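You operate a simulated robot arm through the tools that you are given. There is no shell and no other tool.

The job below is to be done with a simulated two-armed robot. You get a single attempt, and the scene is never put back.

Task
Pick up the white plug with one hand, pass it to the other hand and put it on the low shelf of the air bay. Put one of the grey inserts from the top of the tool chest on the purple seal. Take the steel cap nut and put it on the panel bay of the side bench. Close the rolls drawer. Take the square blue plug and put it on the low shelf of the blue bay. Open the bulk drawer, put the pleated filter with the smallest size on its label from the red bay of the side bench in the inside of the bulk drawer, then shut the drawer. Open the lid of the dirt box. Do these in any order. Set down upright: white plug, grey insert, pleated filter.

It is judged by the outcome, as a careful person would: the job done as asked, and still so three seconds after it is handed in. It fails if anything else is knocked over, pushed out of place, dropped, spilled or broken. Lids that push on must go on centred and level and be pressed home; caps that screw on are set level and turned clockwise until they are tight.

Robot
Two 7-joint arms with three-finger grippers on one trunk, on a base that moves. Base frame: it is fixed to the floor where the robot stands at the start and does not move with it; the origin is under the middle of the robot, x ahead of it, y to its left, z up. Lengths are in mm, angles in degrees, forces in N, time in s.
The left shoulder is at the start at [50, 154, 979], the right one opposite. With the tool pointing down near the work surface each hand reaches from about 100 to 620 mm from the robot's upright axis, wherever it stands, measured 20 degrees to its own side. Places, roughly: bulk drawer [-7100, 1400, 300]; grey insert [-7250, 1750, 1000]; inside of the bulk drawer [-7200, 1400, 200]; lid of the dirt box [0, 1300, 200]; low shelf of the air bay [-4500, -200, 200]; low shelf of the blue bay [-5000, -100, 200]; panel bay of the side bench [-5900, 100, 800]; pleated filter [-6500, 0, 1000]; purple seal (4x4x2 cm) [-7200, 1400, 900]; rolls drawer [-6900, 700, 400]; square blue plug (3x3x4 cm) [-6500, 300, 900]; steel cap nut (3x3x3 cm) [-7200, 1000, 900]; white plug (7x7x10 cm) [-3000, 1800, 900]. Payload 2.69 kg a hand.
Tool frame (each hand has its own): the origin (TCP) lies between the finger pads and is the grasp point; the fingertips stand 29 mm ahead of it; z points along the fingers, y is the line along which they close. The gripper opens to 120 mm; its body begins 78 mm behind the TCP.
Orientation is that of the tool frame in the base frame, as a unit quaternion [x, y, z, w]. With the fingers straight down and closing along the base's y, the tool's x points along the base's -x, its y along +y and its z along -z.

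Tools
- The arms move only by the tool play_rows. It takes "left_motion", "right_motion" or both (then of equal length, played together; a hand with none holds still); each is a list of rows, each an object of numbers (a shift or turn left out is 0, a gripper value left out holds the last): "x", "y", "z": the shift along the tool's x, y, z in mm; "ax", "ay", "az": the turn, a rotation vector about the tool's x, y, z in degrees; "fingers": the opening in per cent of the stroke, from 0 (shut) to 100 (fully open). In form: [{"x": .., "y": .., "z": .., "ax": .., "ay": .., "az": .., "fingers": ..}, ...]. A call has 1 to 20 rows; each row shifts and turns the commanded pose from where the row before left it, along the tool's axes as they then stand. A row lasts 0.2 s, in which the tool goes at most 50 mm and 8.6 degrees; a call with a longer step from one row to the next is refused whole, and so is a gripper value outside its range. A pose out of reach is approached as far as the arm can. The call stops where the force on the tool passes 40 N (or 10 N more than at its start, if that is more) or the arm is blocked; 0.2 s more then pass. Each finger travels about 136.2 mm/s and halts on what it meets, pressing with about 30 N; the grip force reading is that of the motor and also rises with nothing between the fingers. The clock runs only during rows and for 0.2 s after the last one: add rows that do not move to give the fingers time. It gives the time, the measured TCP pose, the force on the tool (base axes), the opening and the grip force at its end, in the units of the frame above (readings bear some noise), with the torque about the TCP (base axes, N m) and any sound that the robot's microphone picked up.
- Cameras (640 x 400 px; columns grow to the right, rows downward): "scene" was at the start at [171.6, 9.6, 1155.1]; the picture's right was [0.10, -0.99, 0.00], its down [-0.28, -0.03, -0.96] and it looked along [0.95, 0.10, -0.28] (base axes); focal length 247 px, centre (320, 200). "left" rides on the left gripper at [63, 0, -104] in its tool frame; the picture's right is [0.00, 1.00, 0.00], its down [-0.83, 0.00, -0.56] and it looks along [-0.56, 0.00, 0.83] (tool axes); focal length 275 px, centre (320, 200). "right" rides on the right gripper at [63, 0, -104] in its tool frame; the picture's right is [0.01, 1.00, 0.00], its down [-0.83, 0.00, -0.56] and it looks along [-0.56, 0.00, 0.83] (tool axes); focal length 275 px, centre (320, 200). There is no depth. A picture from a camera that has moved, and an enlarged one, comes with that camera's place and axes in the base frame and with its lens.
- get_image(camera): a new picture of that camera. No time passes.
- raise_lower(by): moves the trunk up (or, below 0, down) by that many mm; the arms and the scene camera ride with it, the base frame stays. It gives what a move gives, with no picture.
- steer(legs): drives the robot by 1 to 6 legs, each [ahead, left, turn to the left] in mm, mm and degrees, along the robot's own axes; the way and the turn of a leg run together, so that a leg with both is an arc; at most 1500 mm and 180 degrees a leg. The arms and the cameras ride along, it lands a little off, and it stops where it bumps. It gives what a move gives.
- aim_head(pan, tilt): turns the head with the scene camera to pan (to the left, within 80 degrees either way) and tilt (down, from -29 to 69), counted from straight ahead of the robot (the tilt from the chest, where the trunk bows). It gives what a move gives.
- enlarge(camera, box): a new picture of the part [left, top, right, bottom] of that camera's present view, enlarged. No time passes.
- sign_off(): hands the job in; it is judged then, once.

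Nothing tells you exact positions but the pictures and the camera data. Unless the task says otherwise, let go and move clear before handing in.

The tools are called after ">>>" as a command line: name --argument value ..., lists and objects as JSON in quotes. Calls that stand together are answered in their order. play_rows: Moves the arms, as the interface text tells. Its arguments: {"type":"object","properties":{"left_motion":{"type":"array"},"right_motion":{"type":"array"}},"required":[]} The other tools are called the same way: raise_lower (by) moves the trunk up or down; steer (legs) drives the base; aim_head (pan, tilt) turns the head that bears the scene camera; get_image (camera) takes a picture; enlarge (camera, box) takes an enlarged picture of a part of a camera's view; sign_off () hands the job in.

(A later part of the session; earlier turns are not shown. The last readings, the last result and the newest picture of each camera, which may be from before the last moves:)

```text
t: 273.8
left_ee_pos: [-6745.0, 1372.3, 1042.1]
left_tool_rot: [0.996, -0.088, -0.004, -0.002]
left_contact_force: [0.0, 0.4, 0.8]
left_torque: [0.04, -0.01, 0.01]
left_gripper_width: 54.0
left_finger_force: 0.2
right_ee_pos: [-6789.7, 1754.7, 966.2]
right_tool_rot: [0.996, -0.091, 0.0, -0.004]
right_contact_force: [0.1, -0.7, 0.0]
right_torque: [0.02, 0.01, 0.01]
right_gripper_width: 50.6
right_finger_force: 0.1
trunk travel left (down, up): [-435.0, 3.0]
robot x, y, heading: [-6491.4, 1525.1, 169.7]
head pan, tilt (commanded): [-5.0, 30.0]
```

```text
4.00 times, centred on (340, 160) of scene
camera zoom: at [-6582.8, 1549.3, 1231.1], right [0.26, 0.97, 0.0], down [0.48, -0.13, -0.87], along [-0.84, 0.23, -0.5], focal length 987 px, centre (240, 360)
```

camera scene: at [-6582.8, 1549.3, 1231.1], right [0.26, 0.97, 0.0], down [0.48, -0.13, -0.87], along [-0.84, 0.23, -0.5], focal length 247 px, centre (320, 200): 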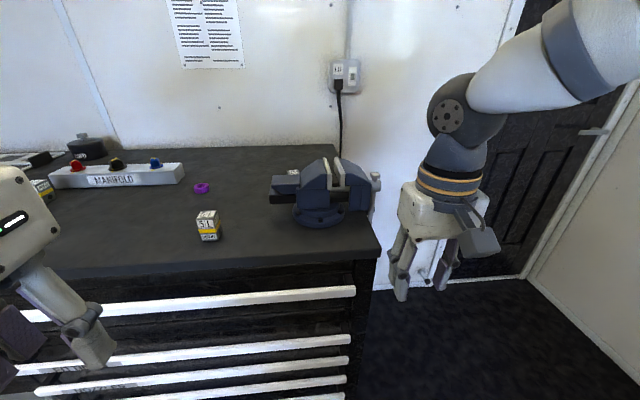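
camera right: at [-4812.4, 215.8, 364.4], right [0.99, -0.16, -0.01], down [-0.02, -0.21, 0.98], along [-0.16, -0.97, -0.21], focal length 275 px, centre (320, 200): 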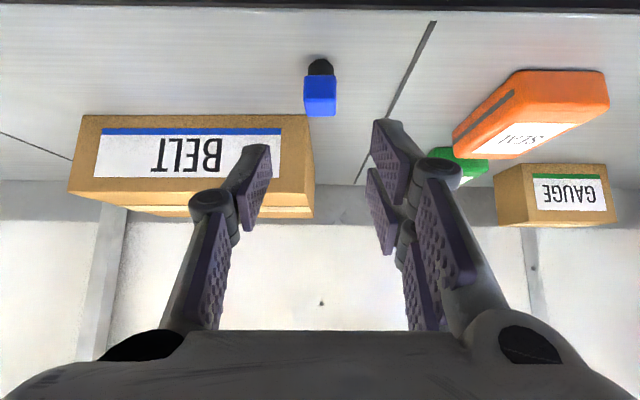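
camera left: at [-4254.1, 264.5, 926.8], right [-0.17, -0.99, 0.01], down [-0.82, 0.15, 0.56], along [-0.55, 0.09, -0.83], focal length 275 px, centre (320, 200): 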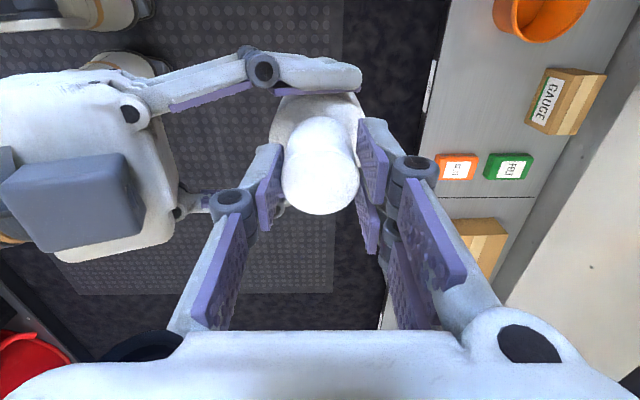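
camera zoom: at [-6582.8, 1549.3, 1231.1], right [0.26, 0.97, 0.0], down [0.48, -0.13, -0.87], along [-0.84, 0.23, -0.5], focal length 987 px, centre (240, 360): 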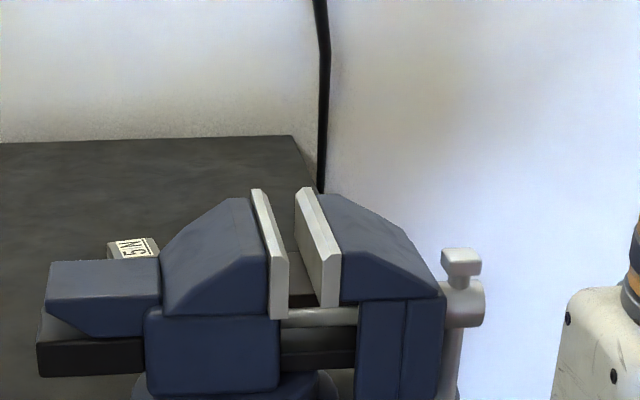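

A fourth insert stands behind the vise (top reads "5 …"), near the hinted spot. I'll raise the hands and move closer to see whether it differs (grey vs. yellow band) from the others.

>>> play_rows --right_motion '[{"z": -40}, {"z": -40}, {"z": -40}, {}]' --left_motion '[{"z": -30}, {"z": -20}, {}, {}]'

>>> steer --legs '[[150, -60, 0]]'

>>> aim_head --pan -5 --tilt 35

>>> get_image --camera "scene"

>>> get_image --camera "right"

>>> get_image --camera "left"

```text
t: 274.8
left_ee_pos: [-6744.2, 1372.7, 1091.8]
left_tool_rot: [0.996, -0.089, -0.004, -0.002]
left_contact_force: [-0.4, 0.0, -0.2]
left_torque: [0.02, -0.04, -0.01]
left_gripper_width: 53.9
left_finger_force: 0.1
right_ee_pos: [-6790.4, 1753.3, 1085.8]
right_tool_rot: [0.996, -0.092, 0.0, -0.004]
right_contact_force: [0.3, 0.6, 1.0]
right_torque: [-0.01, -0.01, 0.02]
right_gripper_width: 50.4
right_finger_force: 0.1
trunk travel left (down, up): [-435.0, 3.0]
robot x, y, heading: [-6490.5, 1525.6, 169.8]
head pan, tilt (commanded): [-5.0, 30.0]
```

```text
t: 276.2
left_ee_pos: [-6884.6, 1458.7, 1091.2]
left_tool_rot: [0.996, -0.089, -0.005, -0.002]
left_contact_force: [-0.1, -0.4, -0.1]
left_torque: [-0.01, 0.01, 0.0]
left_gripper_width: 54.0
left_finger_force: 0.1
right_ee_pos: [-6929.2, 1840.5, 1085.0]
right_tool_rot: [0.996, -0.093, 0.0, -0.004]
right_contact_force: [-0.3, 0.6, 0.5]
right_torque: [-0.02, -0.03, 0.01]
right_gripper_width: 50.4
right_finger_force: 0.1
trunk travel left (down, up): [-435.0, 3.0]
robot x, y, heading: [-6633.8, 1608.6, 169.7]
head pan, tilt (commanded): [-5.0, 30.0]
```

```text
t: 276.9
left_ee_pos: [-6885.2, 1458.5, 1090.7]
left_tool_rot: [0.996, -0.089, -0.005, -0.003]
left_contact_force: [0.8, -0.7, -0.5]
left_torque: [0.0, 0.0, 0.0]
left_gripper_width: 54.1
left_finger_force: 0.1
right_ee_pos: [-6931.0, 1838.3, 1086.2]
right_tool_rot: [0.996, -0.093, 0.001, -0.004]
right_contact_force: [-1.0, -0.6, -0.2]
right_torque: [0.03, 0.03, 0.01]
right_gripper_width: 50.2
right_finger_force: 0.0
trunk travel left (down, up): [-435.0, 3.0]
robot x, y, heading: [-6631.5, 1608.8, 169.7]
head pan, tilt (commanded): [-5.0, 35.0]
```

```text
taken
camera scene: at [-6720.5, 1633.8, 1223.3], right [0.26, 0.96, 0.0], down [0.55, -0.15, -0.82], along [-0.79, 0.22, -0.57], focal length 247 px, centre (320, 200)
```

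scene: 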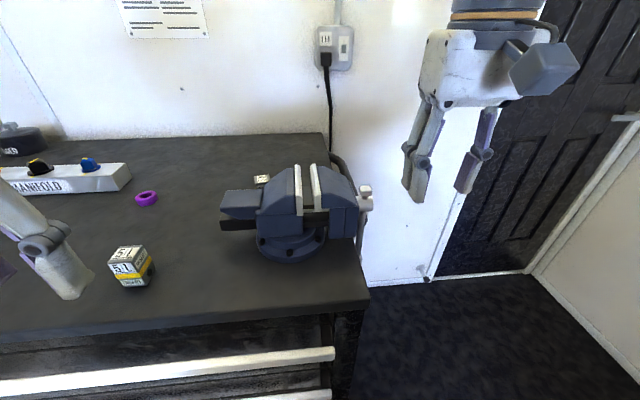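

```text
taken
camera right: at [-6868.5, 1828.8, 1188.9], right [-0.18, -0.98, -0.01], down [-0.82, 0.14, 0.56], along [-0.55, 0.11, -0.83], focal length 275 px, centre (320, 200)
```

right: 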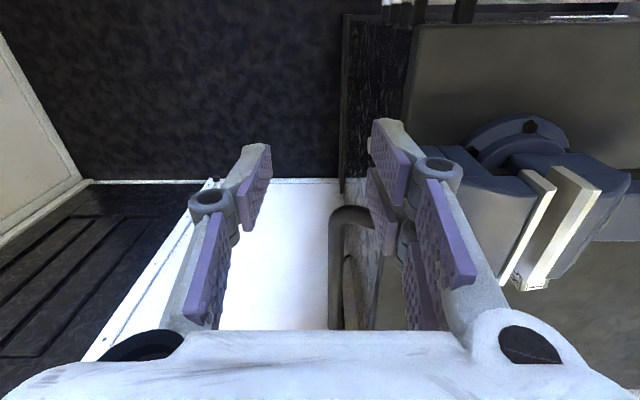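

```text
taken
camera left: at [-6821.3, 1446.0, 1196.7], right [-0.18, -0.98, 0.0], down [-0.81, 0.15, 0.56], along [-0.55, 0.1, -0.83], focal length 275 px, centre (320, 200)
```

left: 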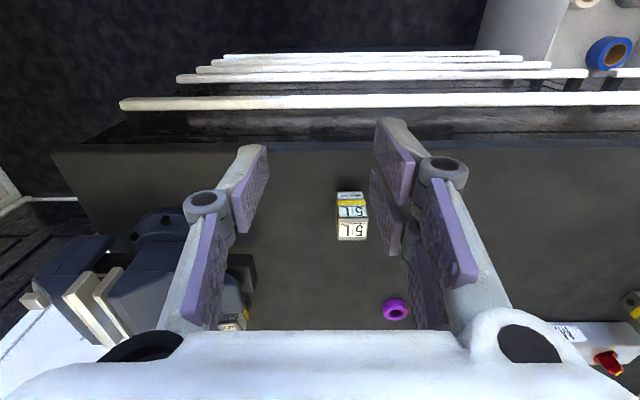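

>>> enlarge --camera "left" --box '[200, 270, 280, 335]'

>>> enlarge --camera "left" --box '[320, 170, 420, 330]'

>>> enlarge --camera "scene" --box '[210, 140, 390, 280]'

>>> enlarge --camera "right" --box '[440, 100, 640, 300]'

```text
6.15 times, centred on (240, 302) of left
camera zoom: at [-6821.3, 1446.0, 1196.7], right [-0.18, -0.98, 0.0], down [-0.81, 0.15, 0.56], along [-0.55, 0.1, -0.83], focal length 1694 px, centre (812, -431)
```

zoom: 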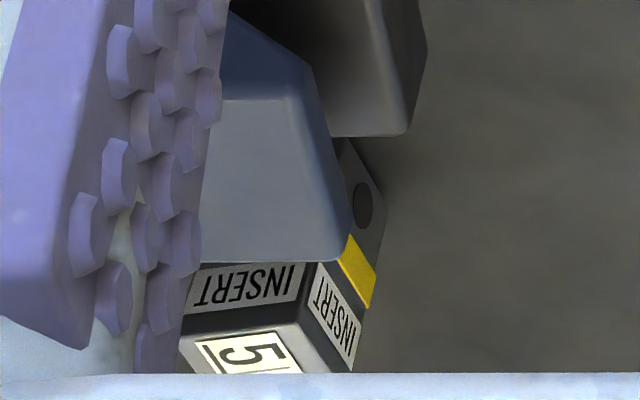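

```text
2.50 times, centred on (370, 250) of left
camera zoom: at [-6821.3, 1446.0, 1196.7], right [-0.18, -0.98, 0.0], down [-0.81, 0.15, 0.56], along [-0.55, 0.1, -0.83], focal length 688 px, centre (195, 75)
```

zoom: 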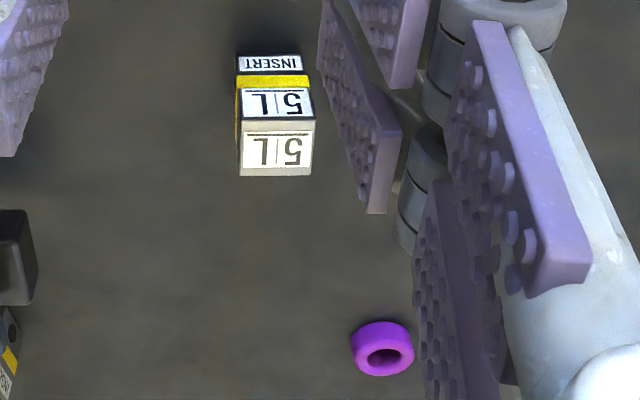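

```text
2.86 times, centred on (300, 210) of scene
camera zoom: at [-6720.5, 1633.8, 1223.3], right [0.26, 0.96, 0.0], down [0.55, -0.15, -0.82], along [-0.79, 0.22, -0.57], focal length 705 px, centre (377, 171)
```

zoom: 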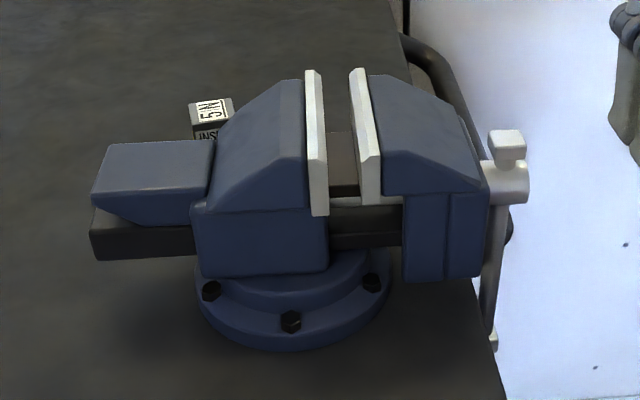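

```text
2.00 times, centred on (540, 200) of right
camera zoom: at [-6868.5, 1828.8, 1188.9], right [-0.18, -0.98, -0.01], down [-0.82, 0.14, 0.56], along [-0.55, 0.11, -0.83], focal length 551 px, centre (-120, 200)
```

zoom: 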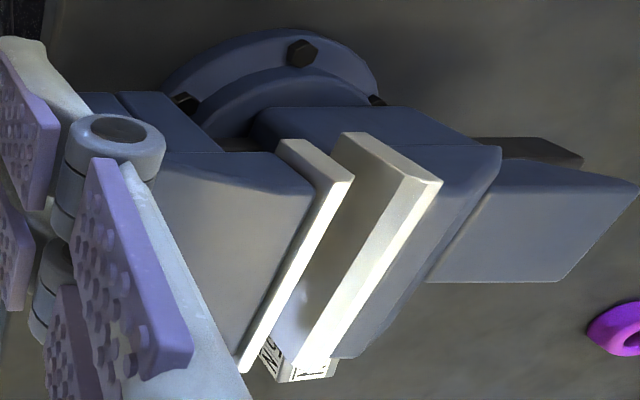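

All four labelled blocks (3N, 3W, 5L, 5N) are the grey inserts; 5L at ≈(-7013,1442) is the most accessible, and the purple ring seal lies at ≈(-7217,1400) on the chest top (z≈923). I'll draw the right hand back from the vise and shift the base left/forward for the left hand.

>>> play_rows --right_motion '[{"x": 30, "z": -10}, {"x": 30, "z": -10}, {"x": 30, "z": -10}, {}]'

>>> steer --legs '[[0, 150, 0], [60, 0, 0]]'

>>> get_image --camera "left"

>>> aim_head --pan 10 --tilt 40

>>> get_image --camera "scene"

```text
t: 277.9
left_ee_pos: [-6885.5, 1458.9, 1092.1]
left_tool_rot: [0.996, -0.089, -0.004, -0.002]
left_contact_force: [0.2, 0.2, 0.8]
left_torque: [0.04, -0.02, -0.01]
left_gripper_width: 54.0
left_finger_force: 0.0
right_ee_pos: [-6843.8, 1823.1, 1116.1]
right_tool_rot: [0.996, -0.093, 0.001, -0.005]
right_contact_force: [0.5, -0.3, -1.1]
right_torque: [0.01, 0.01, 0.01]
right_gripper_width: 50.4
right_finger_force: 0.1
trunk travel left (down, up): [-435.0, 3.0]
robot x, y, heading: [-6627.1, 1605.6, 170.0]
head pan, tilt (commanded): [-5.0, 35.0]
```

```text
t: 280.3
left_ee_pos: [-6938.7, 1315.2, 1090.3]
left_tool_rot: [0.996, -0.088, -0.004, -0.002]
left_contact_force: [0.7, -0.4, -0.8]
left_torque: [0.02, 0.06, 0.02]
left_gripper_width: 54.1
left_finger_force: 0.1
right_ee_pos: [-6898.0, 1679.5, 1115.4]
right_tool_rot: [0.996, -0.093, 0.0, -0.004]
right_contact_force: [0.7, 0.4, -0.3]
right_torque: [0.0, 0.01, 0.0]
right_gripper_width: 50.4
right_finger_force: 0.0
trunk travel left (down, up): [-435.0, 3.0]
robot x, y, heading: [-6684.0, 1468.1, 169.6]
head pan, tilt (commanded): [-5.0, 35.0]
stopped in leg 2: the robot was blocked; the commanded pose is now the measured one
```

```text
taken
camera left: at [-6874.8, 1302.3, 1196.4], right [-0.18, -0.98, 0.0], down [-0.81, 0.15, 0.56], along [-0.55, 0.1, -0.83], focal length 275 px, centre (320, 200)
```

left: 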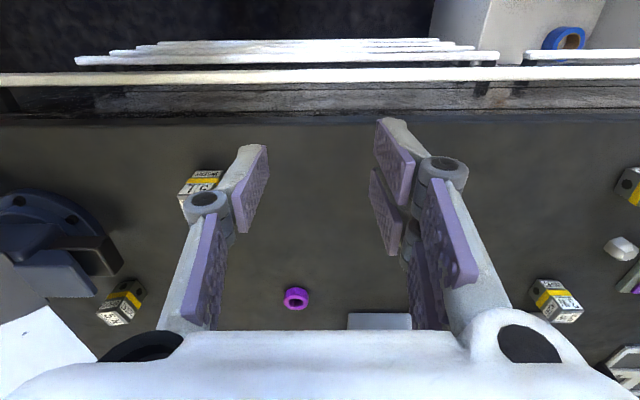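

```text
t: 281.0
left_ee_pos: [-6938.7, 1314.0, 1092.3]
left_tool_rot: [0.996, -0.088, -0.003, -0.002]
left_contact_force: [-0.2, 0.6, 0.4]
left_torque: [-0.02, 0.02, -0.03]
left_gripper_width: 53.8
left_finger_force: 0.1
right_ee_pos: [-6897.8, 1679.8, 1115.2]
right_tool_rot: [0.996, -0.093, 0.0, -0.005]
right_contact_force: [0.3, 0.3, -0.4]
right_torque: [0.01, 0.03, -0.01]
right_gripper_width: 50.2
right_finger_force: 0.1
trunk travel left (down, up): [-435.0, 3.0]
robot x, y, heading: [-6687.7, 1463.0, 169.8]
head pan, tilt (commanded): [10.0, 40.0]
```

```text
taken
camera scene: at [-6775.0, 1467.5, 1215.7], right [0.01, 1.0, 0.0], down [0.64, 0.0, -0.77], along [-0.77, 0.0, -0.64], focal length 247 px, centre (320, 200)
```

scene: 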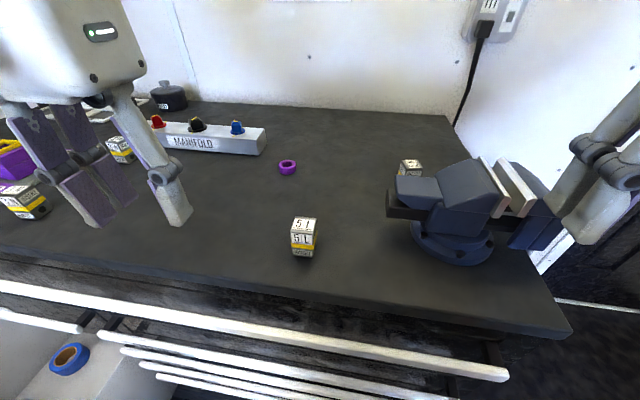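

The base is touching the drawer handles; I'll ease back 10 mm. 5L is centred at about (-7012,1445). Moving the left hand over it.

>>> steer --legs '[[-12, 0, 0]]'

>>> play_rows --left_motion '[{"x": -26.5, "y": -29.3, "z": 15, "fingers": 55}, {"x": -26.5, "y": -29.3, "z": 15}, {"x": -26.5, "y": -29.3, "z": 15}, {"x": -26.5, "y": -29.3, "z": 15}, {}]'

>>> get_image --camera "left"

>>> get_image --camera "scene"

```text
t: 281.8
left_ee_pos: [-6927.6, 1312.4, 1091.5]
left_tool_rot: [0.996, -0.087, -0.004, -0.001]
left_contact_force: [-0.8, 1.0, -0.3]
left_torque: [0.02, 0.04, 0.02]
left_gripper_width: 54.0
left_finger_force: 0.1
right_ee_pos: [-6887.5, 1676.2, 1115.7]
right_tool_rot: [0.996, -0.094, 0.001, -0.004]
right_contact_force: [0.0, 0.9, -1.1]
right_torque: [0.01, -0.04, -0.01]
right_gripper_width: 50.3
right_finger_force: 0.0
trunk travel left (down, up): [-435.0, 3.0]
robot x, y, heading: [-6679.6, 1464.5, 169.6]
head pan, tilt (commanded): [10.0, 40.0]
```

```text
t: 283.0
left_ee_pos: [-7011.2, 1444.7, 1031.0]
left_tool_rot: [0.996, -0.088, -0.004, -0.001]
left_contact_force: [0.1, -0.2, 0.2]
left_torque: [0.0, 0.05, -0.01]
left_gripper_width: 65.8
left_finger_force: 0.1
right_ee_pos: [-6886.6, 1675.8, 1115.9]
right_tool_rot: [0.996, -0.094, 0.001, -0.005]
right_contact_force: [0.7, -1.1, 0.0]
right_torque: [0.04, 0.0, 0.02]
right_gripper_width: 50.6
right_finger_force: 0.1
trunk travel left (down, up): [-435.0, 3.0]
robot x, y, heading: [-6675.7, 1460.8, 169.6]
head pan, tilt (commanded): [10.0, 40.0]
```

```text
taken
camera left: at [-6948.4, 1432.8, 1136.6], right [-0.18, -0.98, 0.0], down [-0.81, 0.15, 0.56], along [-0.55, 0.1, -0.83], focal length 275 px, centre (320, 200)
```

left: 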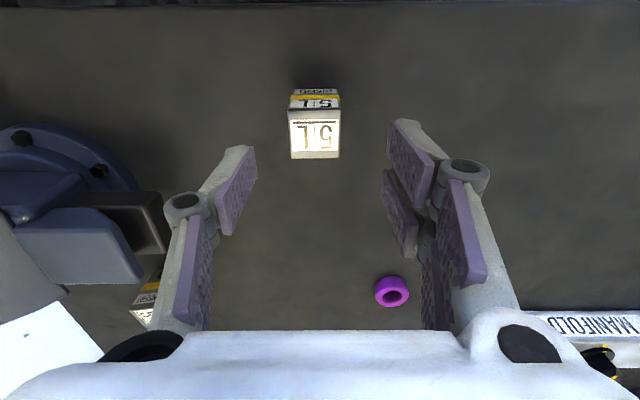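

```text
taken
camera scene: at [-6762.9, 1464.8, 1215.8], right [0.01, 1.0, 0.0], down [0.64, 0.0, -0.77], along [-0.77, 0.0, -0.64], focal length 247 px, centre (320, 200)
```

scene: 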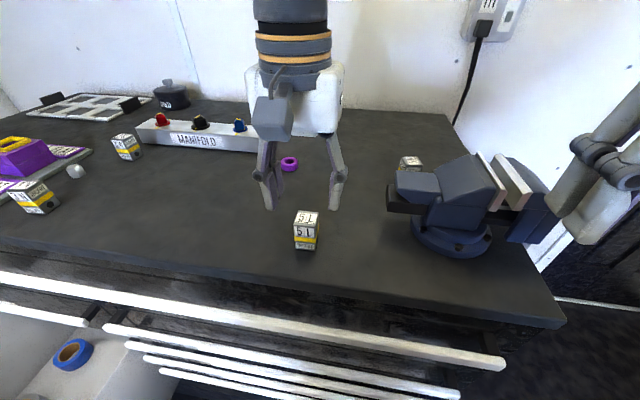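

Nearly aligned (≈5 mm). Correct, descend and grip 5L.

>>> play_rows --left_motion '[{"x": 5, "y": -3, "z": 15}, {"z": 18}, {"z": 18}, {"z": 17}, {}, {"fingers": 0}, {"fingers": 0}, {"fingers": 0}]'

>>> get_image --camera "left"

```text
t: 284.8
left_ee_pos: [-7008.5, 1448.3, 964.1]
left_tool_rot: [0.996, -0.088, -0.004, -0.002]
left_contact_force: [0.1, -1.4, 1.1]
left_torque: [-0.06, -0.01, 0.0]
left_gripper_width: 29.3
left_finger_force: 29.9
right_ee_pos: [-6887.3, 1676.5, 1114.9]
right_tool_rot: [0.996, -0.093, 0.0, -0.004]
right_contact_force: [0.1, 0.1, 0.3]
right_torque: [0.02, 0.01, 0.0]
right_gripper_width: 50.7
right_finger_force: 0.1
trunk travel left (down, up): [-435.0, 3.0]
robot x, y, heading: [-6676.2, 1466.1, 169.7]
head pan, tilt (commanded): [10.0, 40.0]
```

```text
taken
camera left: at [-6945.1, 1436.4, 1069.2], right [-0.18, -0.98, 0.0], down [-0.81, 0.15, 0.56], along [-0.55, 0.1, -0.83], focal length 275 px, centre (320, 200)
```

left: 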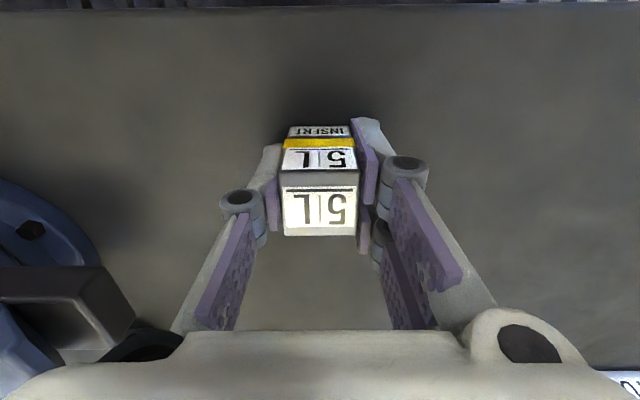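

>>> play_rows --left_motion '[{"z": -20}, {"z": -25}, {"z": -25}, {"x": -38.9, "y": 17.1}, {"x": -38.9, "y": 17.1}, {"x": -38.9, "y": 17.1}, {"x": -38.9, "y": 17.1}, {"x": -38.9, "y": 17.1}, {}]'

>>> get_image --camera "left"

>>> enlarge --camera "scene" --box '[200, 60, 400, 220]'

```text
t: 286.8
left_ee_pos: [-7215.2, 1397.9, 1035.2]
left_tool_rot: [0.996, -0.089, -0.004, -0.001]
left_contact_force: [0.0, 0.0, -0.5]
left_torque: [-0.01, 0.0, 0.01]
left_gripper_width: 29.4
left_finger_force: 30.0
right_ee_pos: [-6886.4, 1678.0, 1116.0]
right_tool_rot: [0.996, -0.093, 0.0, -0.004]
right_contact_force: [-0.2, -0.1, -0.2]
right_torque: [-0.02, 0.02, -0.01]
right_gripper_width: 50.7
right_finger_force: 0.0
trunk travel left (down, up): [-435.0, 3.0]
robot x, y, heading: [-6673.6, 1463.5, 169.9]
head pan, tilt (commanded): [10.0, 40.0]
```

```text
taken
camera left: at [-7151.8, 1386.6, 1140.2], right [-0.18, -0.98, 0.0], down [-0.81, 0.15, 0.56], along [-0.55, 0.1, -0.83], focal length 275 px, centre (320, 200)
```

left: 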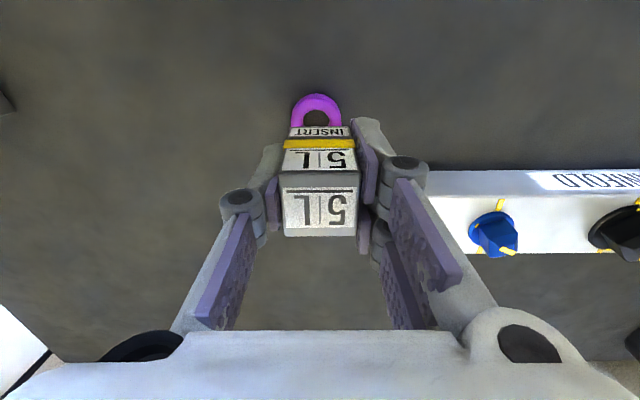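

```text
2.50 times, centred on (300, 140) of scene
camera zoom: at [-6762.4, 1465.3, 1215.9], right [0.01, 1.0, 0.0], down [0.64, 0.0, -0.77], along [-0.77, 0.0, -0.64], focal length 617 px, centre (370, 350)
```

zoom: 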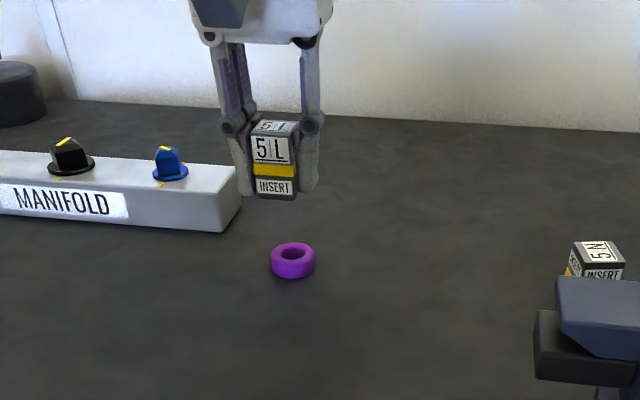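

>>> play_rows --left_motion '[{"x": -2, "y": -4, "z": 12}, {"z": 14}, {"z": 12}, {}]'

>>> enlarge --camera "scene" --box '[240, 90, 340, 190]'

>>> enlarge --camera "left" --box '[250, 70, 390, 190]'

```text
t: 287.8
left_ee_pos: [-7215.8, 1402.8, 996.1]
left_tool_rot: [0.996, -0.088, -0.004, -0.002]
left_contact_force: [0.7, 0.5, -1.7]
left_torque: [0.0, 0.02, -0.01]
left_gripper_width: 29.6
left_finger_force: 29.3
right_ee_pos: [-6888.5, 1678.2, 1115.9]
right_tool_rot: [0.996, -0.093, 0.0, -0.004]
right_contact_force: [-0.2, 0.0, 0.0]
right_torque: [0.01, -0.03, 0.01]
right_gripper_width: 50.4
right_finger_force: 0.0
trunk travel left (down, up): [-435.0, 3.0]
robot x, y, heading: [-6670.4, 1463.0, 169.7]
head pan, tilt (commanded): [10.0, 40.0]
```

```text
4.00 times, centred on (290, 140) of scene
camera zoom: at [-6763.3, 1465.3, 1215.7], right [0.01, 1.0, 0.0], down [0.64, 0.0, -0.77], along [-0.77, 0.0, -0.64], focal length 987 px, centre (440, 440)
```

zoom: 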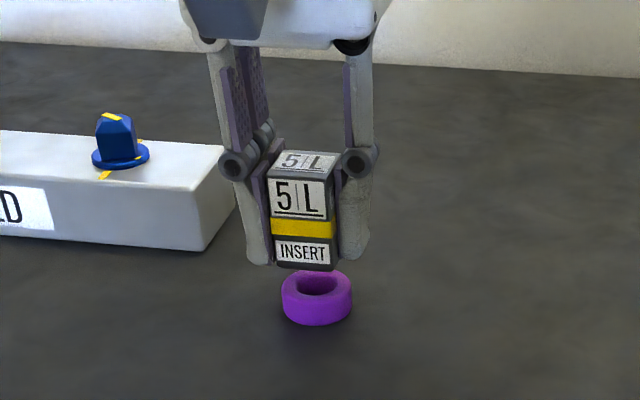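

```text
3.33 times, centred on (320, 130) of left
camera zoom: at [-7152.1, 1390.7, 1101.4], right [-0.18, -0.98, 0.0], down [-0.81, 0.15, 0.56], along [-0.55, 0.1, -0.83], focal length 918 px, centre (320, 433)
```

zoom: 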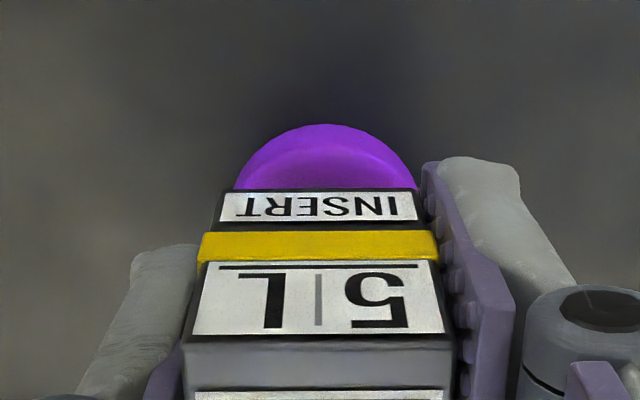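

Insert is over the ring (within ~3 mm). I'll shift 3 mm forward and lower gently until contact.

>>> play_rows --left_motion '[{"x": -3, "z": 5}, {"z": 3}, {}]'

>>> play_rows --left_motion '[{"z": 1.5}, {"z": 1.5}, {}]'

>>> enlarge --camera "scene" --box '[240, 90, 340, 190]'

```text
t: 288.6
left_ee_pos: [-7217.8, 1404.6, 987.4]
left_tool_rot: [0.996, -0.088, -0.003, -0.002]
left_contact_force: [0.3, 0.2, -1.5]
left_torque: [-0.02, 0.0, -0.01]
left_gripper_width: 29.4
left_finger_force: 30.1
right_ee_pos: [-6887.2, 1676.8, 1114.9]
right_tool_rot: [0.996, -0.092, 0.0, -0.005]
right_contact_force: [-0.6, -0.1, 0.1]
right_torque: [0.01, 0.01, 0.0]
right_gripper_width: 50.5
right_finger_force: 0.1
trunk travel left (down, up): [-435.0, 3.0]
robot x, y, heading: [-6674.8, 1464.1, 169.4]
head pan, tilt (commanded): [10.0, 40.0]
```

```text
t: 289.4
left_ee_pos: [-7217.8, 1402.4, 985.1]
left_tool_rot: [0.996, -0.087, -0.003, -0.002]
left_contact_force: [0.5, 0.1, -0.8]
left_torque: [0.01, 0.0, -0.01]
left_gripper_width: 29.3
left_finger_force: 29.6
right_ee_pos: [-6888.2, 1678.0, 1115.7]
right_tool_rot: [0.996, -0.093, 0.001, -0.005]
right_contact_force: [-0.1, -0.6, 0.0]
right_torque: [0.0, -0.03, -0.04]
right_gripper_width: 50.3
right_finger_force: 0.2
trunk travel left (down, up): [-435.0, 3.0]
robot x, y, heading: [-6675.3, 1464.9, 169.7]
head pan, tilt (commanded): [10.0, 40.0]
```

```text
4.00 times, centred on (290, 140) of scene
camera zoom: at [-6763.4, 1465.3, 1215.7], right [0.01, 1.0, 0.0], down [0.64, 0.0, -0.77], along [-0.77, 0.0, -0.64], focal length 987 px, centre (440, 440)
```

zoom: 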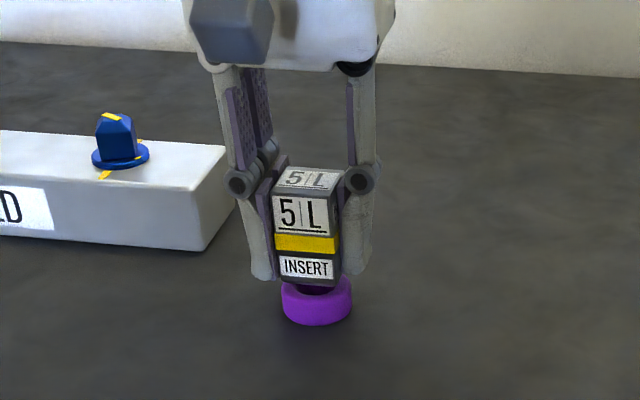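

>>> play_rows --left_motion '[{"z": 1.5}, {"z": 1.5}, {}]'

>>> enlarge --camera "scene" --box '[240, 90, 340, 190]'

```text
t: 290.2
left_ee_pos: [-7217.7, 1404.5, 982.5]
left_tool_rot: [0.996, -0.088, -0.004, -0.002]
left_contact_force: [0.0, -0.2, -2.4]
left_torque: [-0.03, 0.03, 0.0]
left_gripper_width: 29.6
left_finger_force: 30.4
right_ee_pos: [-6888.1, 1677.7, 1115.7]
right_tool_rot: [0.996, -0.094, 0.0, -0.004]
right_contact_force: [0.7, 0.1, -0.6]
right_torque: [-0.04, 0.01, 0.0]
right_gripper_width: 50.5
right_finger_force: 0.0
trunk travel left (down, up): [-435.0, 3.0]
robot x, y, heading: [-6674.5, 1464.0, 169.6]
head pan, tilt (commanded): [10.0, 40.0]
```

```text
4.00 times, centred on (290, 140) of scene
camera zoom: at [-6763.4, 1465.3, 1215.7], right [0.01, 1.0, 0.0], down [0.64, 0.0, -0.77], along [-0.77, 0.0, -0.64], focal length 987 px, centre (440, 440)
```

zoom: 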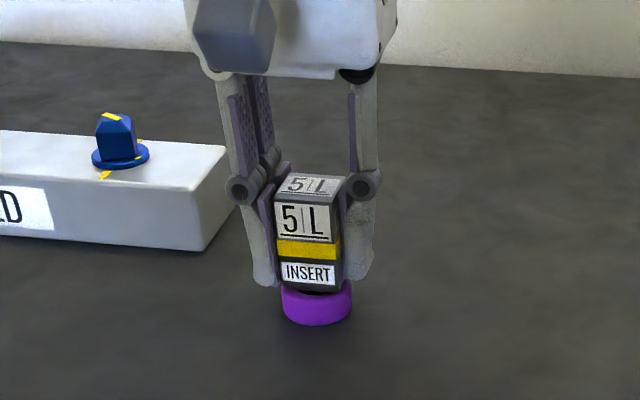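

>>> play_rows --left_motion '[{"z": 1.5}, {"z": 1}, {}]'

>>> enlarge --camera "scene" --box '[265, 120, 325, 180]'

```text
t: 291.0
left_ee_pos: [-7216.7, 1404.4, 981.4]
left_tool_rot: [0.996, -0.089, -0.003, -0.002]
left_contact_force: [0.0, 1.1, -1.9]
left_torque: [0.02, -0.02, 0.02]
left_gripper_width: 29.5
left_finger_force: 30.0
right_ee_pos: [-6886.8, 1677.8, 1114.6]
right_tool_rot: [0.996, -0.093, 0.0, -0.004]
right_contact_force: [-1.2, -0.3, 1.5]
right_torque: [0.03, 0.02, -0.02]
right_gripper_width: 50.3
right_finger_force: 0.0
trunk travel left (down, up): [-435.0, 3.0]
robot x, y, heading: [-6678.0, 1465.5, 169.7]
head pan, tilt (commanded): [10.0, 40.0]
```

```text
6.67 times, centred on (295, 150) of scene
camera zoom: at [-6763.4, 1465.3, 1215.7], right [0.01, 1.0, 0.0], down [0.64, 0.0, -0.77], along [-0.77, 0.0, -0.64], focal length 1645 px, centre (487, 533)
```

zoom: 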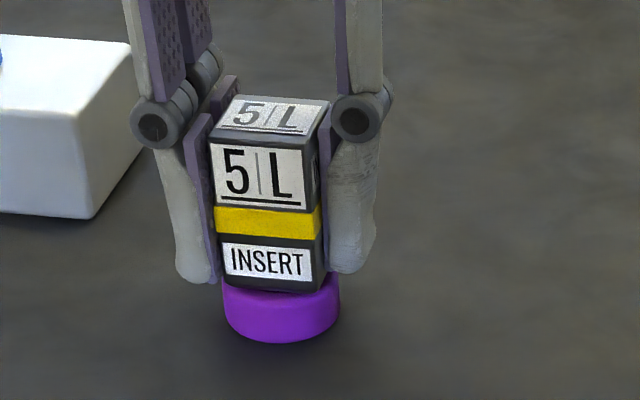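

>>> play_rows --left_motion '[{"z": 1}, {"z": 1}, {}]'

>>> enlarge --camera "scene" --box '[265, 120, 325, 180]'

```text
t: 291.8
left_ee_pos: [-7217.5, 1403.5, 980.1]
left_tool_rot: [0.996, -0.088, -0.005, -0.002]
left_contact_force: [-0.8, 0.7, 1.6]
left_torque: [0.0, -0.01, 0.01]
left_gripper_width: 29.5
left_finger_force: 30.6
right_ee_pos: [-6886.7, 1677.1, 1116.3]
right_tool_rot: [0.996, -0.093, 0.001, -0.004]
right_contact_force: [0.4, 0.8, -0.1]
right_torque: [0.0, 0.01, 0.01]
right_gripper_width: 50.5
right_finger_force: 0.1
trunk travel left (down, up): [-435.0, 3.0]
robot x, y, heading: [-6673.5, 1462.9, 169.7]
head pan, tilt (commanded): [10.0, 40.0]
```

```text
6.67 times, centred on (295, 150) of scene
camera zoom: at [-6763.1, 1465.4, 1215.8], right [0.01, 1.0, 0.0], down [0.64, 0.0, -0.77], along [-0.77, 0.0, -0.64], focal length 1645 px, centre (487, 533)
```

zoom: 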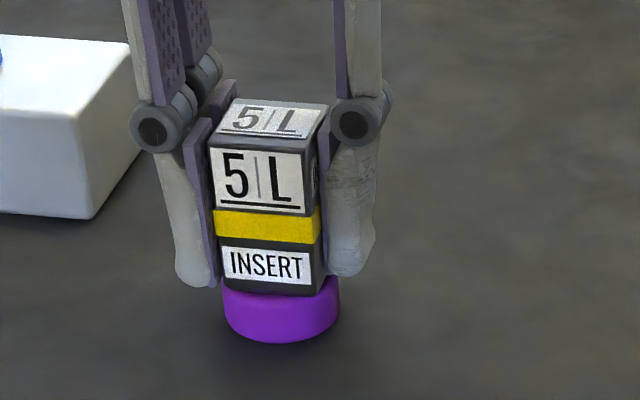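

Light contact now. One more millimetre, then release and rise straight up.

>>> play_rows --left_motion '[{"z": 0.8}, {}, {"fingers": 30}, {"fingers": 36}, {"fingers": 36}, {"z": -15}, {"z": -30}, {"z": -40}, {"z": -30}, {}]'

>>> enlarge --camera "scene" --box '[240, 100, 340, 190]'

>>> get_image --camera "left"

```text
t: 294.0
left_ee_pos: [-7201.9, 1401.6, 1086.2]
left_tool_rot: [0.996, -0.089, -0.002, -0.002]
left_contact_force: [-0.2, 0.4, -0.9]
left_torque: [0.01, -0.01, -0.01]
left_gripper_width: 43.0
left_finger_force: 0.1
left hand out of reach, approached as far as the arm can: row 9
right_ee_pos: [-6888.6, 1677.8, 1115.3]
right_tool_rot: [0.996, -0.093, 0.001, -0.004]
right_contact_force: [-0.7, 0.4, 0.3]
right_torque: [0.0, -0.01, -0.02]
right_gripper_width: 50.3
right_finger_force: 0.0
trunk travel left (down, up): [-435.0, 3.0]
robot x, y, heading: [-6676.0, 1460.9, 169.8]
head pan, tilt (commanded): [10.0, 40.0]
```

```text
4.44 times, centred on (290, 145) of scene
camera zoom: at [-6764.2, 1465.4, 1215.6], right [0.01, 1.0, 0.0], down [0.64, 0.0, -0.77], along [-0.77, 0.0, -0.64], focal length 1096 px, centre (453, 444)
```

zoom: 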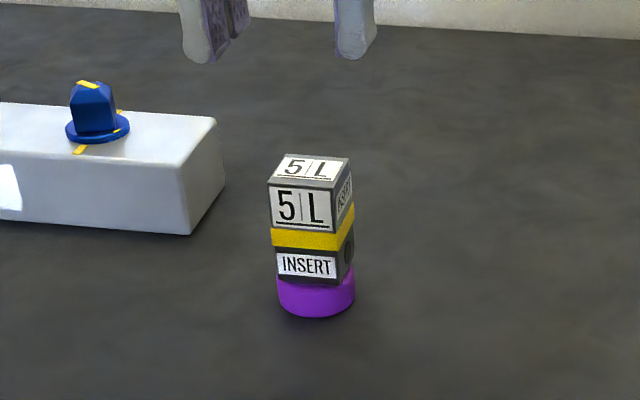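

```text
taken
camera left: at [-7139.1, 1389.4, 1190.7], right [-0.18, -0.98, 0.0], down [-0.81, 0.15, 0.56], along [-0.55, 0.1, -0.83], focal length 275 px, centre (320, 200)
```

left: 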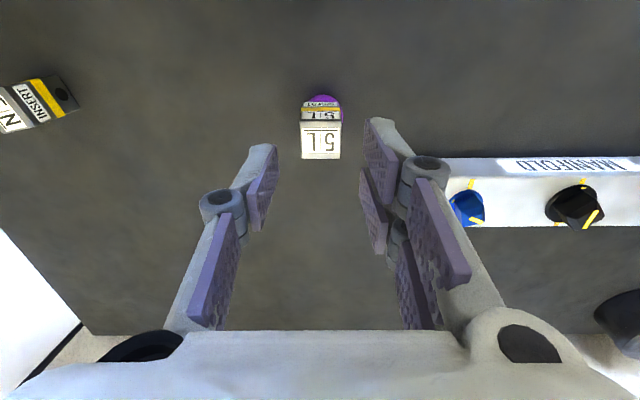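

The 5L insert stands squarely on the purple seal. Next: close the ROLLS drawer (it blocks the cap-nut side). I'll retract the left hand, back off, and shift left in front of that drawer.

>>> play_rows --left_motion '[{"x": 45}, {"x": 45}, {"x": 45}, {"x": 45}, {}]'

>>> steer --legs '[[-480, 0, 0], [0, 640, 0]]'

>>> aim_head --pan 0 --tilt 40

>>> get_image --camera "scene"

```text
t: 295.2
left_ee_pos: [-7024.9, 1370.7, 1083.7]
left_tool_rot: [0.996, -0.088, -0.004, -0.002]
left_contact_force: [0.4, 0.0, -1.0]
left_torque: [-0.01, 0.0, 0.0]
left_gripper_width: 43.4
left_finger_force: 0.0
right_ee_pos: [-6887.6, 1678.0, 1115.2]
right_tool_rot: [0.996, -0.092, 0.001, -0.004]
right_contact_force: [-0.2, 0.3, -0.7]
right_torque: [-0.02, 0.0, -0.01]
right_gripper_width: 50.5
right_finger_force: 0.0
trunk travel left (down, up): [-435.0, 3.0]
robot x, y, heading: [-6677.7, 1463.1, 169.6]
head pan, tilt (commanded): [10.0, 40.0]
```

```text
t: 303.0
left_ee_pos: [-6660.2, 658.7, 1083.5]
left_tool_rot: [0.996, -0.088, -0.002, -0.002]
left_contact_force: [-0.4, -0.7, 0.1]
left_torque: [0.03, 0.0, 0.0]
left_gripper_width: 43.3
left_finger_force: 0.0
right_ee_pos: [-6523.8, 967.1, 1115.9]
right_tool_rot: [0.996, -0.092, 0.0, -0.004]
right_contact_force: [0.0, 1.1, 0.1]
right_torque: [-0.04, 0.01, 0.03]
right_gripper_width: 50.3
right_finger_force: 0.1
trunk travel left (down, up): [-435.0, 3.0]
robot x, y, heading: [-6314.8, 751.8, 170.2]
head pan, tilt (commanded): [10.0, 40.0]
```

```text
t: 303.7
left_ee_pos: [-6658.9, 659.2, 1083.8]
left_tool_rot: [0.996, -0.088, -0.003, -0.002]
left_contact_force: [-0.9, 0.7, -0.9]
left_torque: [-0.02, 0.02, -0.01]
left_gripper_width: 43.2
left_finger_force: 0.1
right_ee_pos: [-6522.3, 967.1, 1115.9]
right_tool_rot: [0.996, -0.093, 0.0, -0.004]
right_contact_force: [-0.2, -0.6, -0.1]
right_torque: [0.04, -0.01, 0.03]
right_gripper_width: 50.3
right_finger_force: 0.0
trunk travel left (down, up): [-435.0, 3.0]
robot x, y, heading: [-6310.4, 752.6, 169.6]
head pan, tilt (commanded): [0.0, 40.0]
```

```text
taken
camera scene: at [-6397.5, 769.7, 1215.7], right [0.18, 0.98, 0.0], down [0.63, -0.11, -0.77], along [-0.75, 0.14, -0.64], focal length 247 px, centre (320, 200)
```

scene: 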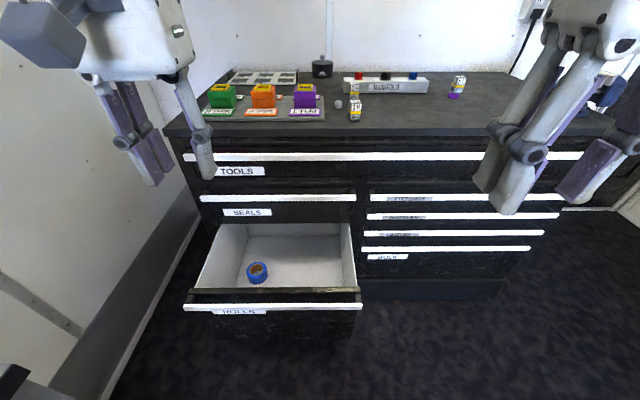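

The ROLLS drawer front is centred straight ahead of my left arm (F≈515, z≈130–400). I'll back up a little, lower the trunk, and form a forward-pointing left fist at z≈300.

>>> steer --legs '[[-70, 0, 0.4]]'

>>> raise_lower --by -400

>>> play_rows --left_motion '[{"x": -11, "ay": -7.8, "fingers": 0}, {"x": -10.9, "z": 1.5, "ay": -7.8}, {"x": -10.6, "z": 3, "ay": -7.8}, {"x": -10.1, "z": 4.4, "ay": -7.8}, {"x": -9.4, "z": 5.7, "ay": -7.8}, {"x": -8.5, "z": 6.9, "ay": -7.8}, {"x": -7.5, "z": 8, "ay": -7.8}, {"x": -6.4, "z": 9, "ay": -7.8}, {"x": -5.1, "z": 9.7, "ay": -7.6}, {}]'

>>> get_image --camera "scene"

```text
t: 304.7
left_ee_pos: [-6589.4, 644.1, 1082.9]
left_tool_rot: [0.996, -0.084, -0.004, -0.002]
left_contact_force: [0.9, 0.2, -0.1]
left_torque: [-0.02, 0.01, 0.01]
left_gripper_width: 43.2
left_finger_force: 0.0
right_ee_pos: [-6455.2, 953.0, 1116.4]
right_tool_rot: [0.996, -0.09, 0.001, -0.005]
right_contact_force: [0.6, -0.9, 0.4]
right_torque: [-0.01, 0.06, -0.02]
right_gripper_width: 50.2
right_finger_force: 0.0
trunk travel left (down, up): [-435.0, 3.0]
robot x, y, heading: [-6240.3, 742.4, 170.1]
head pan, tilt (commanded): [0.0, 40.0]
```

```text
t: 307.8
left_ee_pos: [-6534.1, 632.5, 768.9]
left_tool_rot: [0.984, -0.151, -0.064, 0.063]
left_contact_force: [-0.8, 0.1, 0.7]
left_torque: [-0.03, 0.0, -0.01]
left_gripper_width: 43.3
left_finger_force: 0.2
right_ee_pos: [-6426.5, 914.2, 780.8]
right_tool_rot: [0.996, -0.084, -0.022, 0.011]
right_contact_force: [0.6, -0.3, -0.8]
right_torque: [0.0, -0.02, -0.02]
right_gripper_width: 50.6
right_finger_force: 0.0
trunk travel left (down, up): [-93.0, 345.0]
robot x, y, heading: [-6242.6, 683.4, 171.1]
head pan, tilt (commanded): [0.0, 40.0]
stopped: the arm was blocked; the commanded pose is now the measured one
```

```text
t: 308.7
left_ee_pos: [-6579.4, 651.9, 768.3]
left_tool_rot: [0.949, -0.165, -0.266, 0.041]
left_contact_force: [-61.4, -39.9, -4.2]
left_torque: [4.19, -6.29, -1.25]
left_gripper_width: 0.1
left_finger_force: 28.9
right_ee_pos: [-6443.1, 922.0, 773.1]
right_tool_rot: [0.996, -0.087, -0.011, 0.01]
right_contact_force: [1.0, 0.6, 0.0]
right_torque: [-0.05, -0.03, 0.0]
right_gripper_width: 50.4
right_finger_force: 0.1
trunk travel left (down, up): [-93.0, 345.0]
robot x, y, heading: [-6244.7, 690.4, 170.2]
head pan, tilt (commanded): [0.0, 40.0]
stopped in row 4 (left hand): the force on the tool passed its limit at 42 N (the readings are from after the stop); the commanded pose is now the measured one
```

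```text
taken
camera scene: at [-6464.2, 757.3, 848.4], right [0.21, 0.98, -0.03], down [0.59, -0.15, -0.79], along [-0.78, 0.14, -0.61], focal length 247 px, centre (320, 200)
```

scene: 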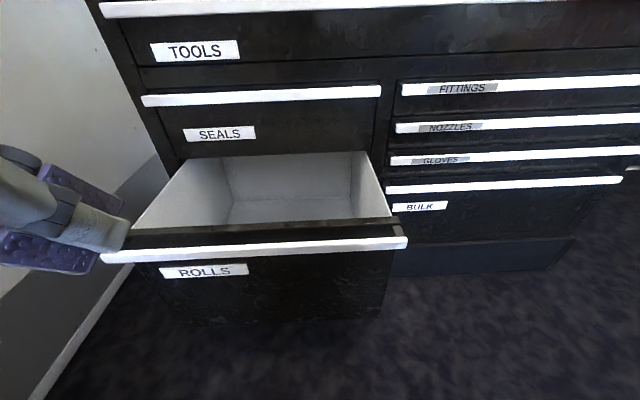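

Something blocked: the left arm met resistance while lowering (probably the bench on my left), and the base shifted slightly. I'll look left before moving anything.

>>> aim_head --pan 60 --tilt 25

>>> get_image --camera "scene"

>>> get_image --camera "left"

```text
t: 310.0
left_ee_pos: [-6579.3, 653.9, 768.7]
left_tool_rot: [0.948, -0.171, -0.266, 0.037]
left_contact_force: [-15.1, -29.8, 14.9]
left_torque: [3.52, -2.91, -2.43]
left_gripper_width: 0.2
left_finger_force: 28.7
right_ee_pos: [-6445.7, 922.4, 772.8]
right_tool_rot: [0.996, -0.087, -0.012, 0.011]
right_contact_force: [0.2, -0.1, -0.3]
right_torque: [-0.04, -0.01, 0.0]
right_gripper_width: 50.4
right_finger_force: 0.1
trunk travel left (down, up): [-93.0, 345.0]
robot x, y, heading: [-6248.8, 694.4, 170.2]
head pan, tilt (commanded): [60.0, 25.0]
```

```text
taken
camera scene: at [-6469.9, 757.5, 862.1], right [0.18, 0.98, -0.03], down [0.46, -0.12, -0.88], along [-0.87, 0.15, -0.48], focal length 247 px, centre (320, 200)
```

scene: 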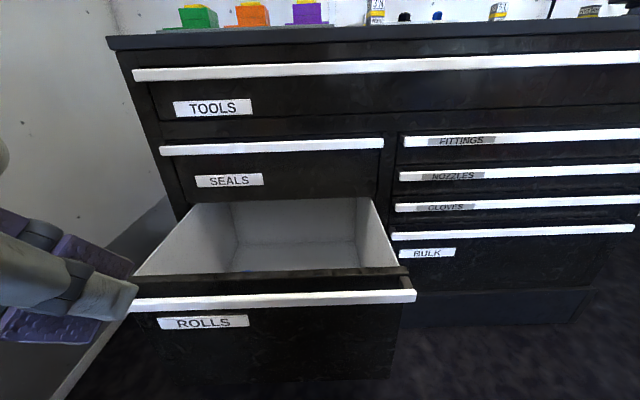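

```text
taken
camera left: at [-6474.3, 629.0, 828.1], right [-0.31, -0.94, 0.16], down [-0.38, 0.28, 0.88], along [-0.87, 0.21, -0.44], focal length 275 px, centre (320, 200)
```

left: 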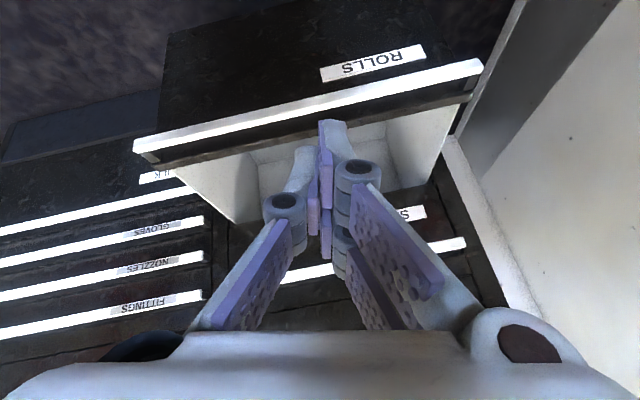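

The left wrist is pressing against my own head (the head could not even turn). Nothing in the scene was hit. I'll move the left hand left and forward-down, away from the head.

>>> play_rows --left_motion '[{"y": 12, "z": 12}, {"y": 20, "z": 20}, {"y": 20, "z": 25}, {"z": 35}, {"z": 35}, {}]'

>>> get_image --camera "scene"

```text
t: 310.8
left_ee_pos: [-6605.7, 666.4, 733.5]
left_tool_rot: [0.921, -0.264, -0.278, 0.07]
left_contact_force: [-0.2, -0.1, -0.8]
left_torque: [-0.01, 0.05, -0.01]
left_gripper_width: 0.0
left_finger_force: 28.3
right_ee_pos: [-6444.7, 936.9, 772.4]
right_tool_rot: [0.995, -0.093, -0.011, 0.012]
right_contact_force: [0.1, -0.5, -1.1]
right_torque: [-0.04, -0.02, -0.01]
right_gripper_width: 50.4
right_finger_force: 0.1
trunk travel left (down, up): [-93.0, 345.0]
robot x, y, heading: [-6248.9, 700.7, 169.9]
head pan, tilt (commanded): [60.0, 25.0]
stopped in row 4 (left hand): the arm was blocked; the commanded pose is now the measured one
```

```text
taken
camera scene: at [-6474.4, 769.2, 867.5], right [0.16, 0.99, -0.04], down [0.43, -0.1, -0.9], along [-0.89, 0.13, -0.44], focal length 247 px, centre (320, 200)
```

scene: 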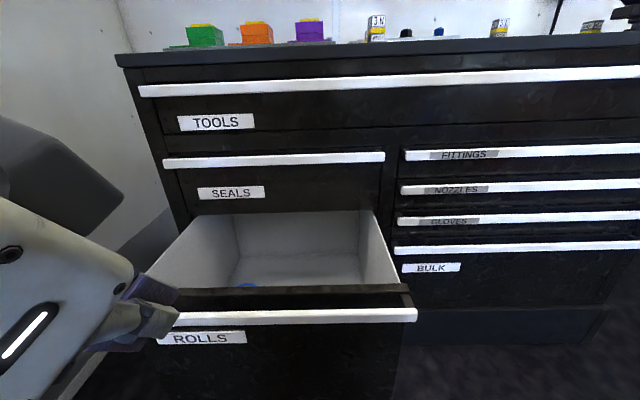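

>>> aim_head --pan -10 --tilt 25

>>> get_image --camera "scene"

>>> get_image --camera "right"

>>> get_image --camera "left"

```text
t: 312.2
left_ee_pos: [-6603.2, 664.5, 727.2]
left_tool_rot: [0.917, -0.275, -0.277, 0.078]
left_contact_force: [1.0, 0.0, 0.4]
left_torque: [0.01, -0.02, 0.03]
left_gripper_width: 0.3
left_finger_force: 28.8
right_ee_pos: [-6447.2, 932.8, 769.6]
right_tool_rot: [0.996, -0.091, -0.01, 0.013]
right_contact_force: [-0.2, -0.3, -0.5]
right_torque: [0.01, -0.02, -0.01]
right_gripper_width: 50.6
right_finger_force: 0.0
trunk travel left (down, up): [-93.0, 345.0]
robot x, y, heading: [-6248.7, 696.8, 170.0]
head pan, tilt (commanded): [-10.0, 25.0]
```

```text
taken
camera scene: at [-6470.8, 783.0, 868.2], right [0.34, 0.94, -0.04], down [0.37, -0.17, -0.91], along [-0.86, 0.3, -0.41], focal length 247 px, centre (320, 200)
```

scene: 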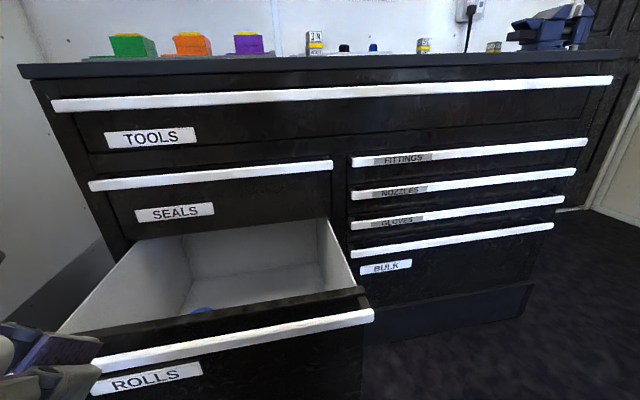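

```text
taken
camera right: at [-6382.1, 926.8, 872.6], right [-0.18, -0.98, 0.03], down [-0.81, 0.16, 0.57], along [-0.57, 0.08, -0.82], focal length 275 px, centre (320, 200)
```

right: 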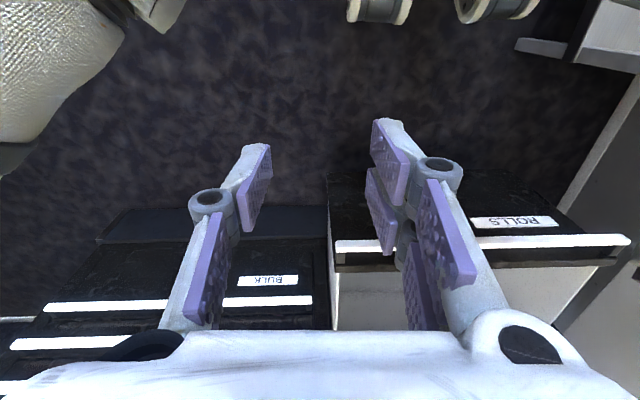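

```text
taken
camera left: at [-6501.5, 628.5, 786.5], right [-0.46, -0.83, 0.3], down [-0.27, 0.45, 0.85], along [-0.84, 0.31, -0.44], focal length 275 px, centre (320, 200)
```

left: 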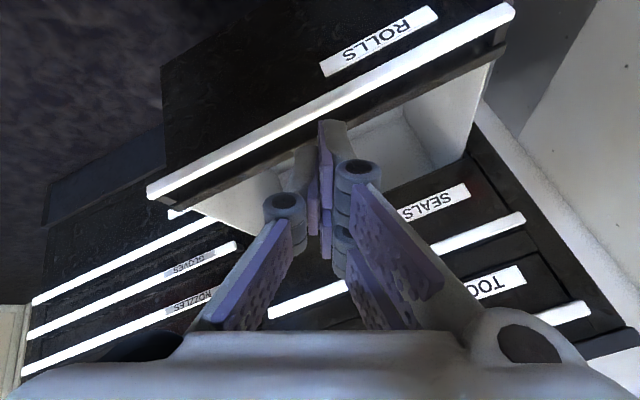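

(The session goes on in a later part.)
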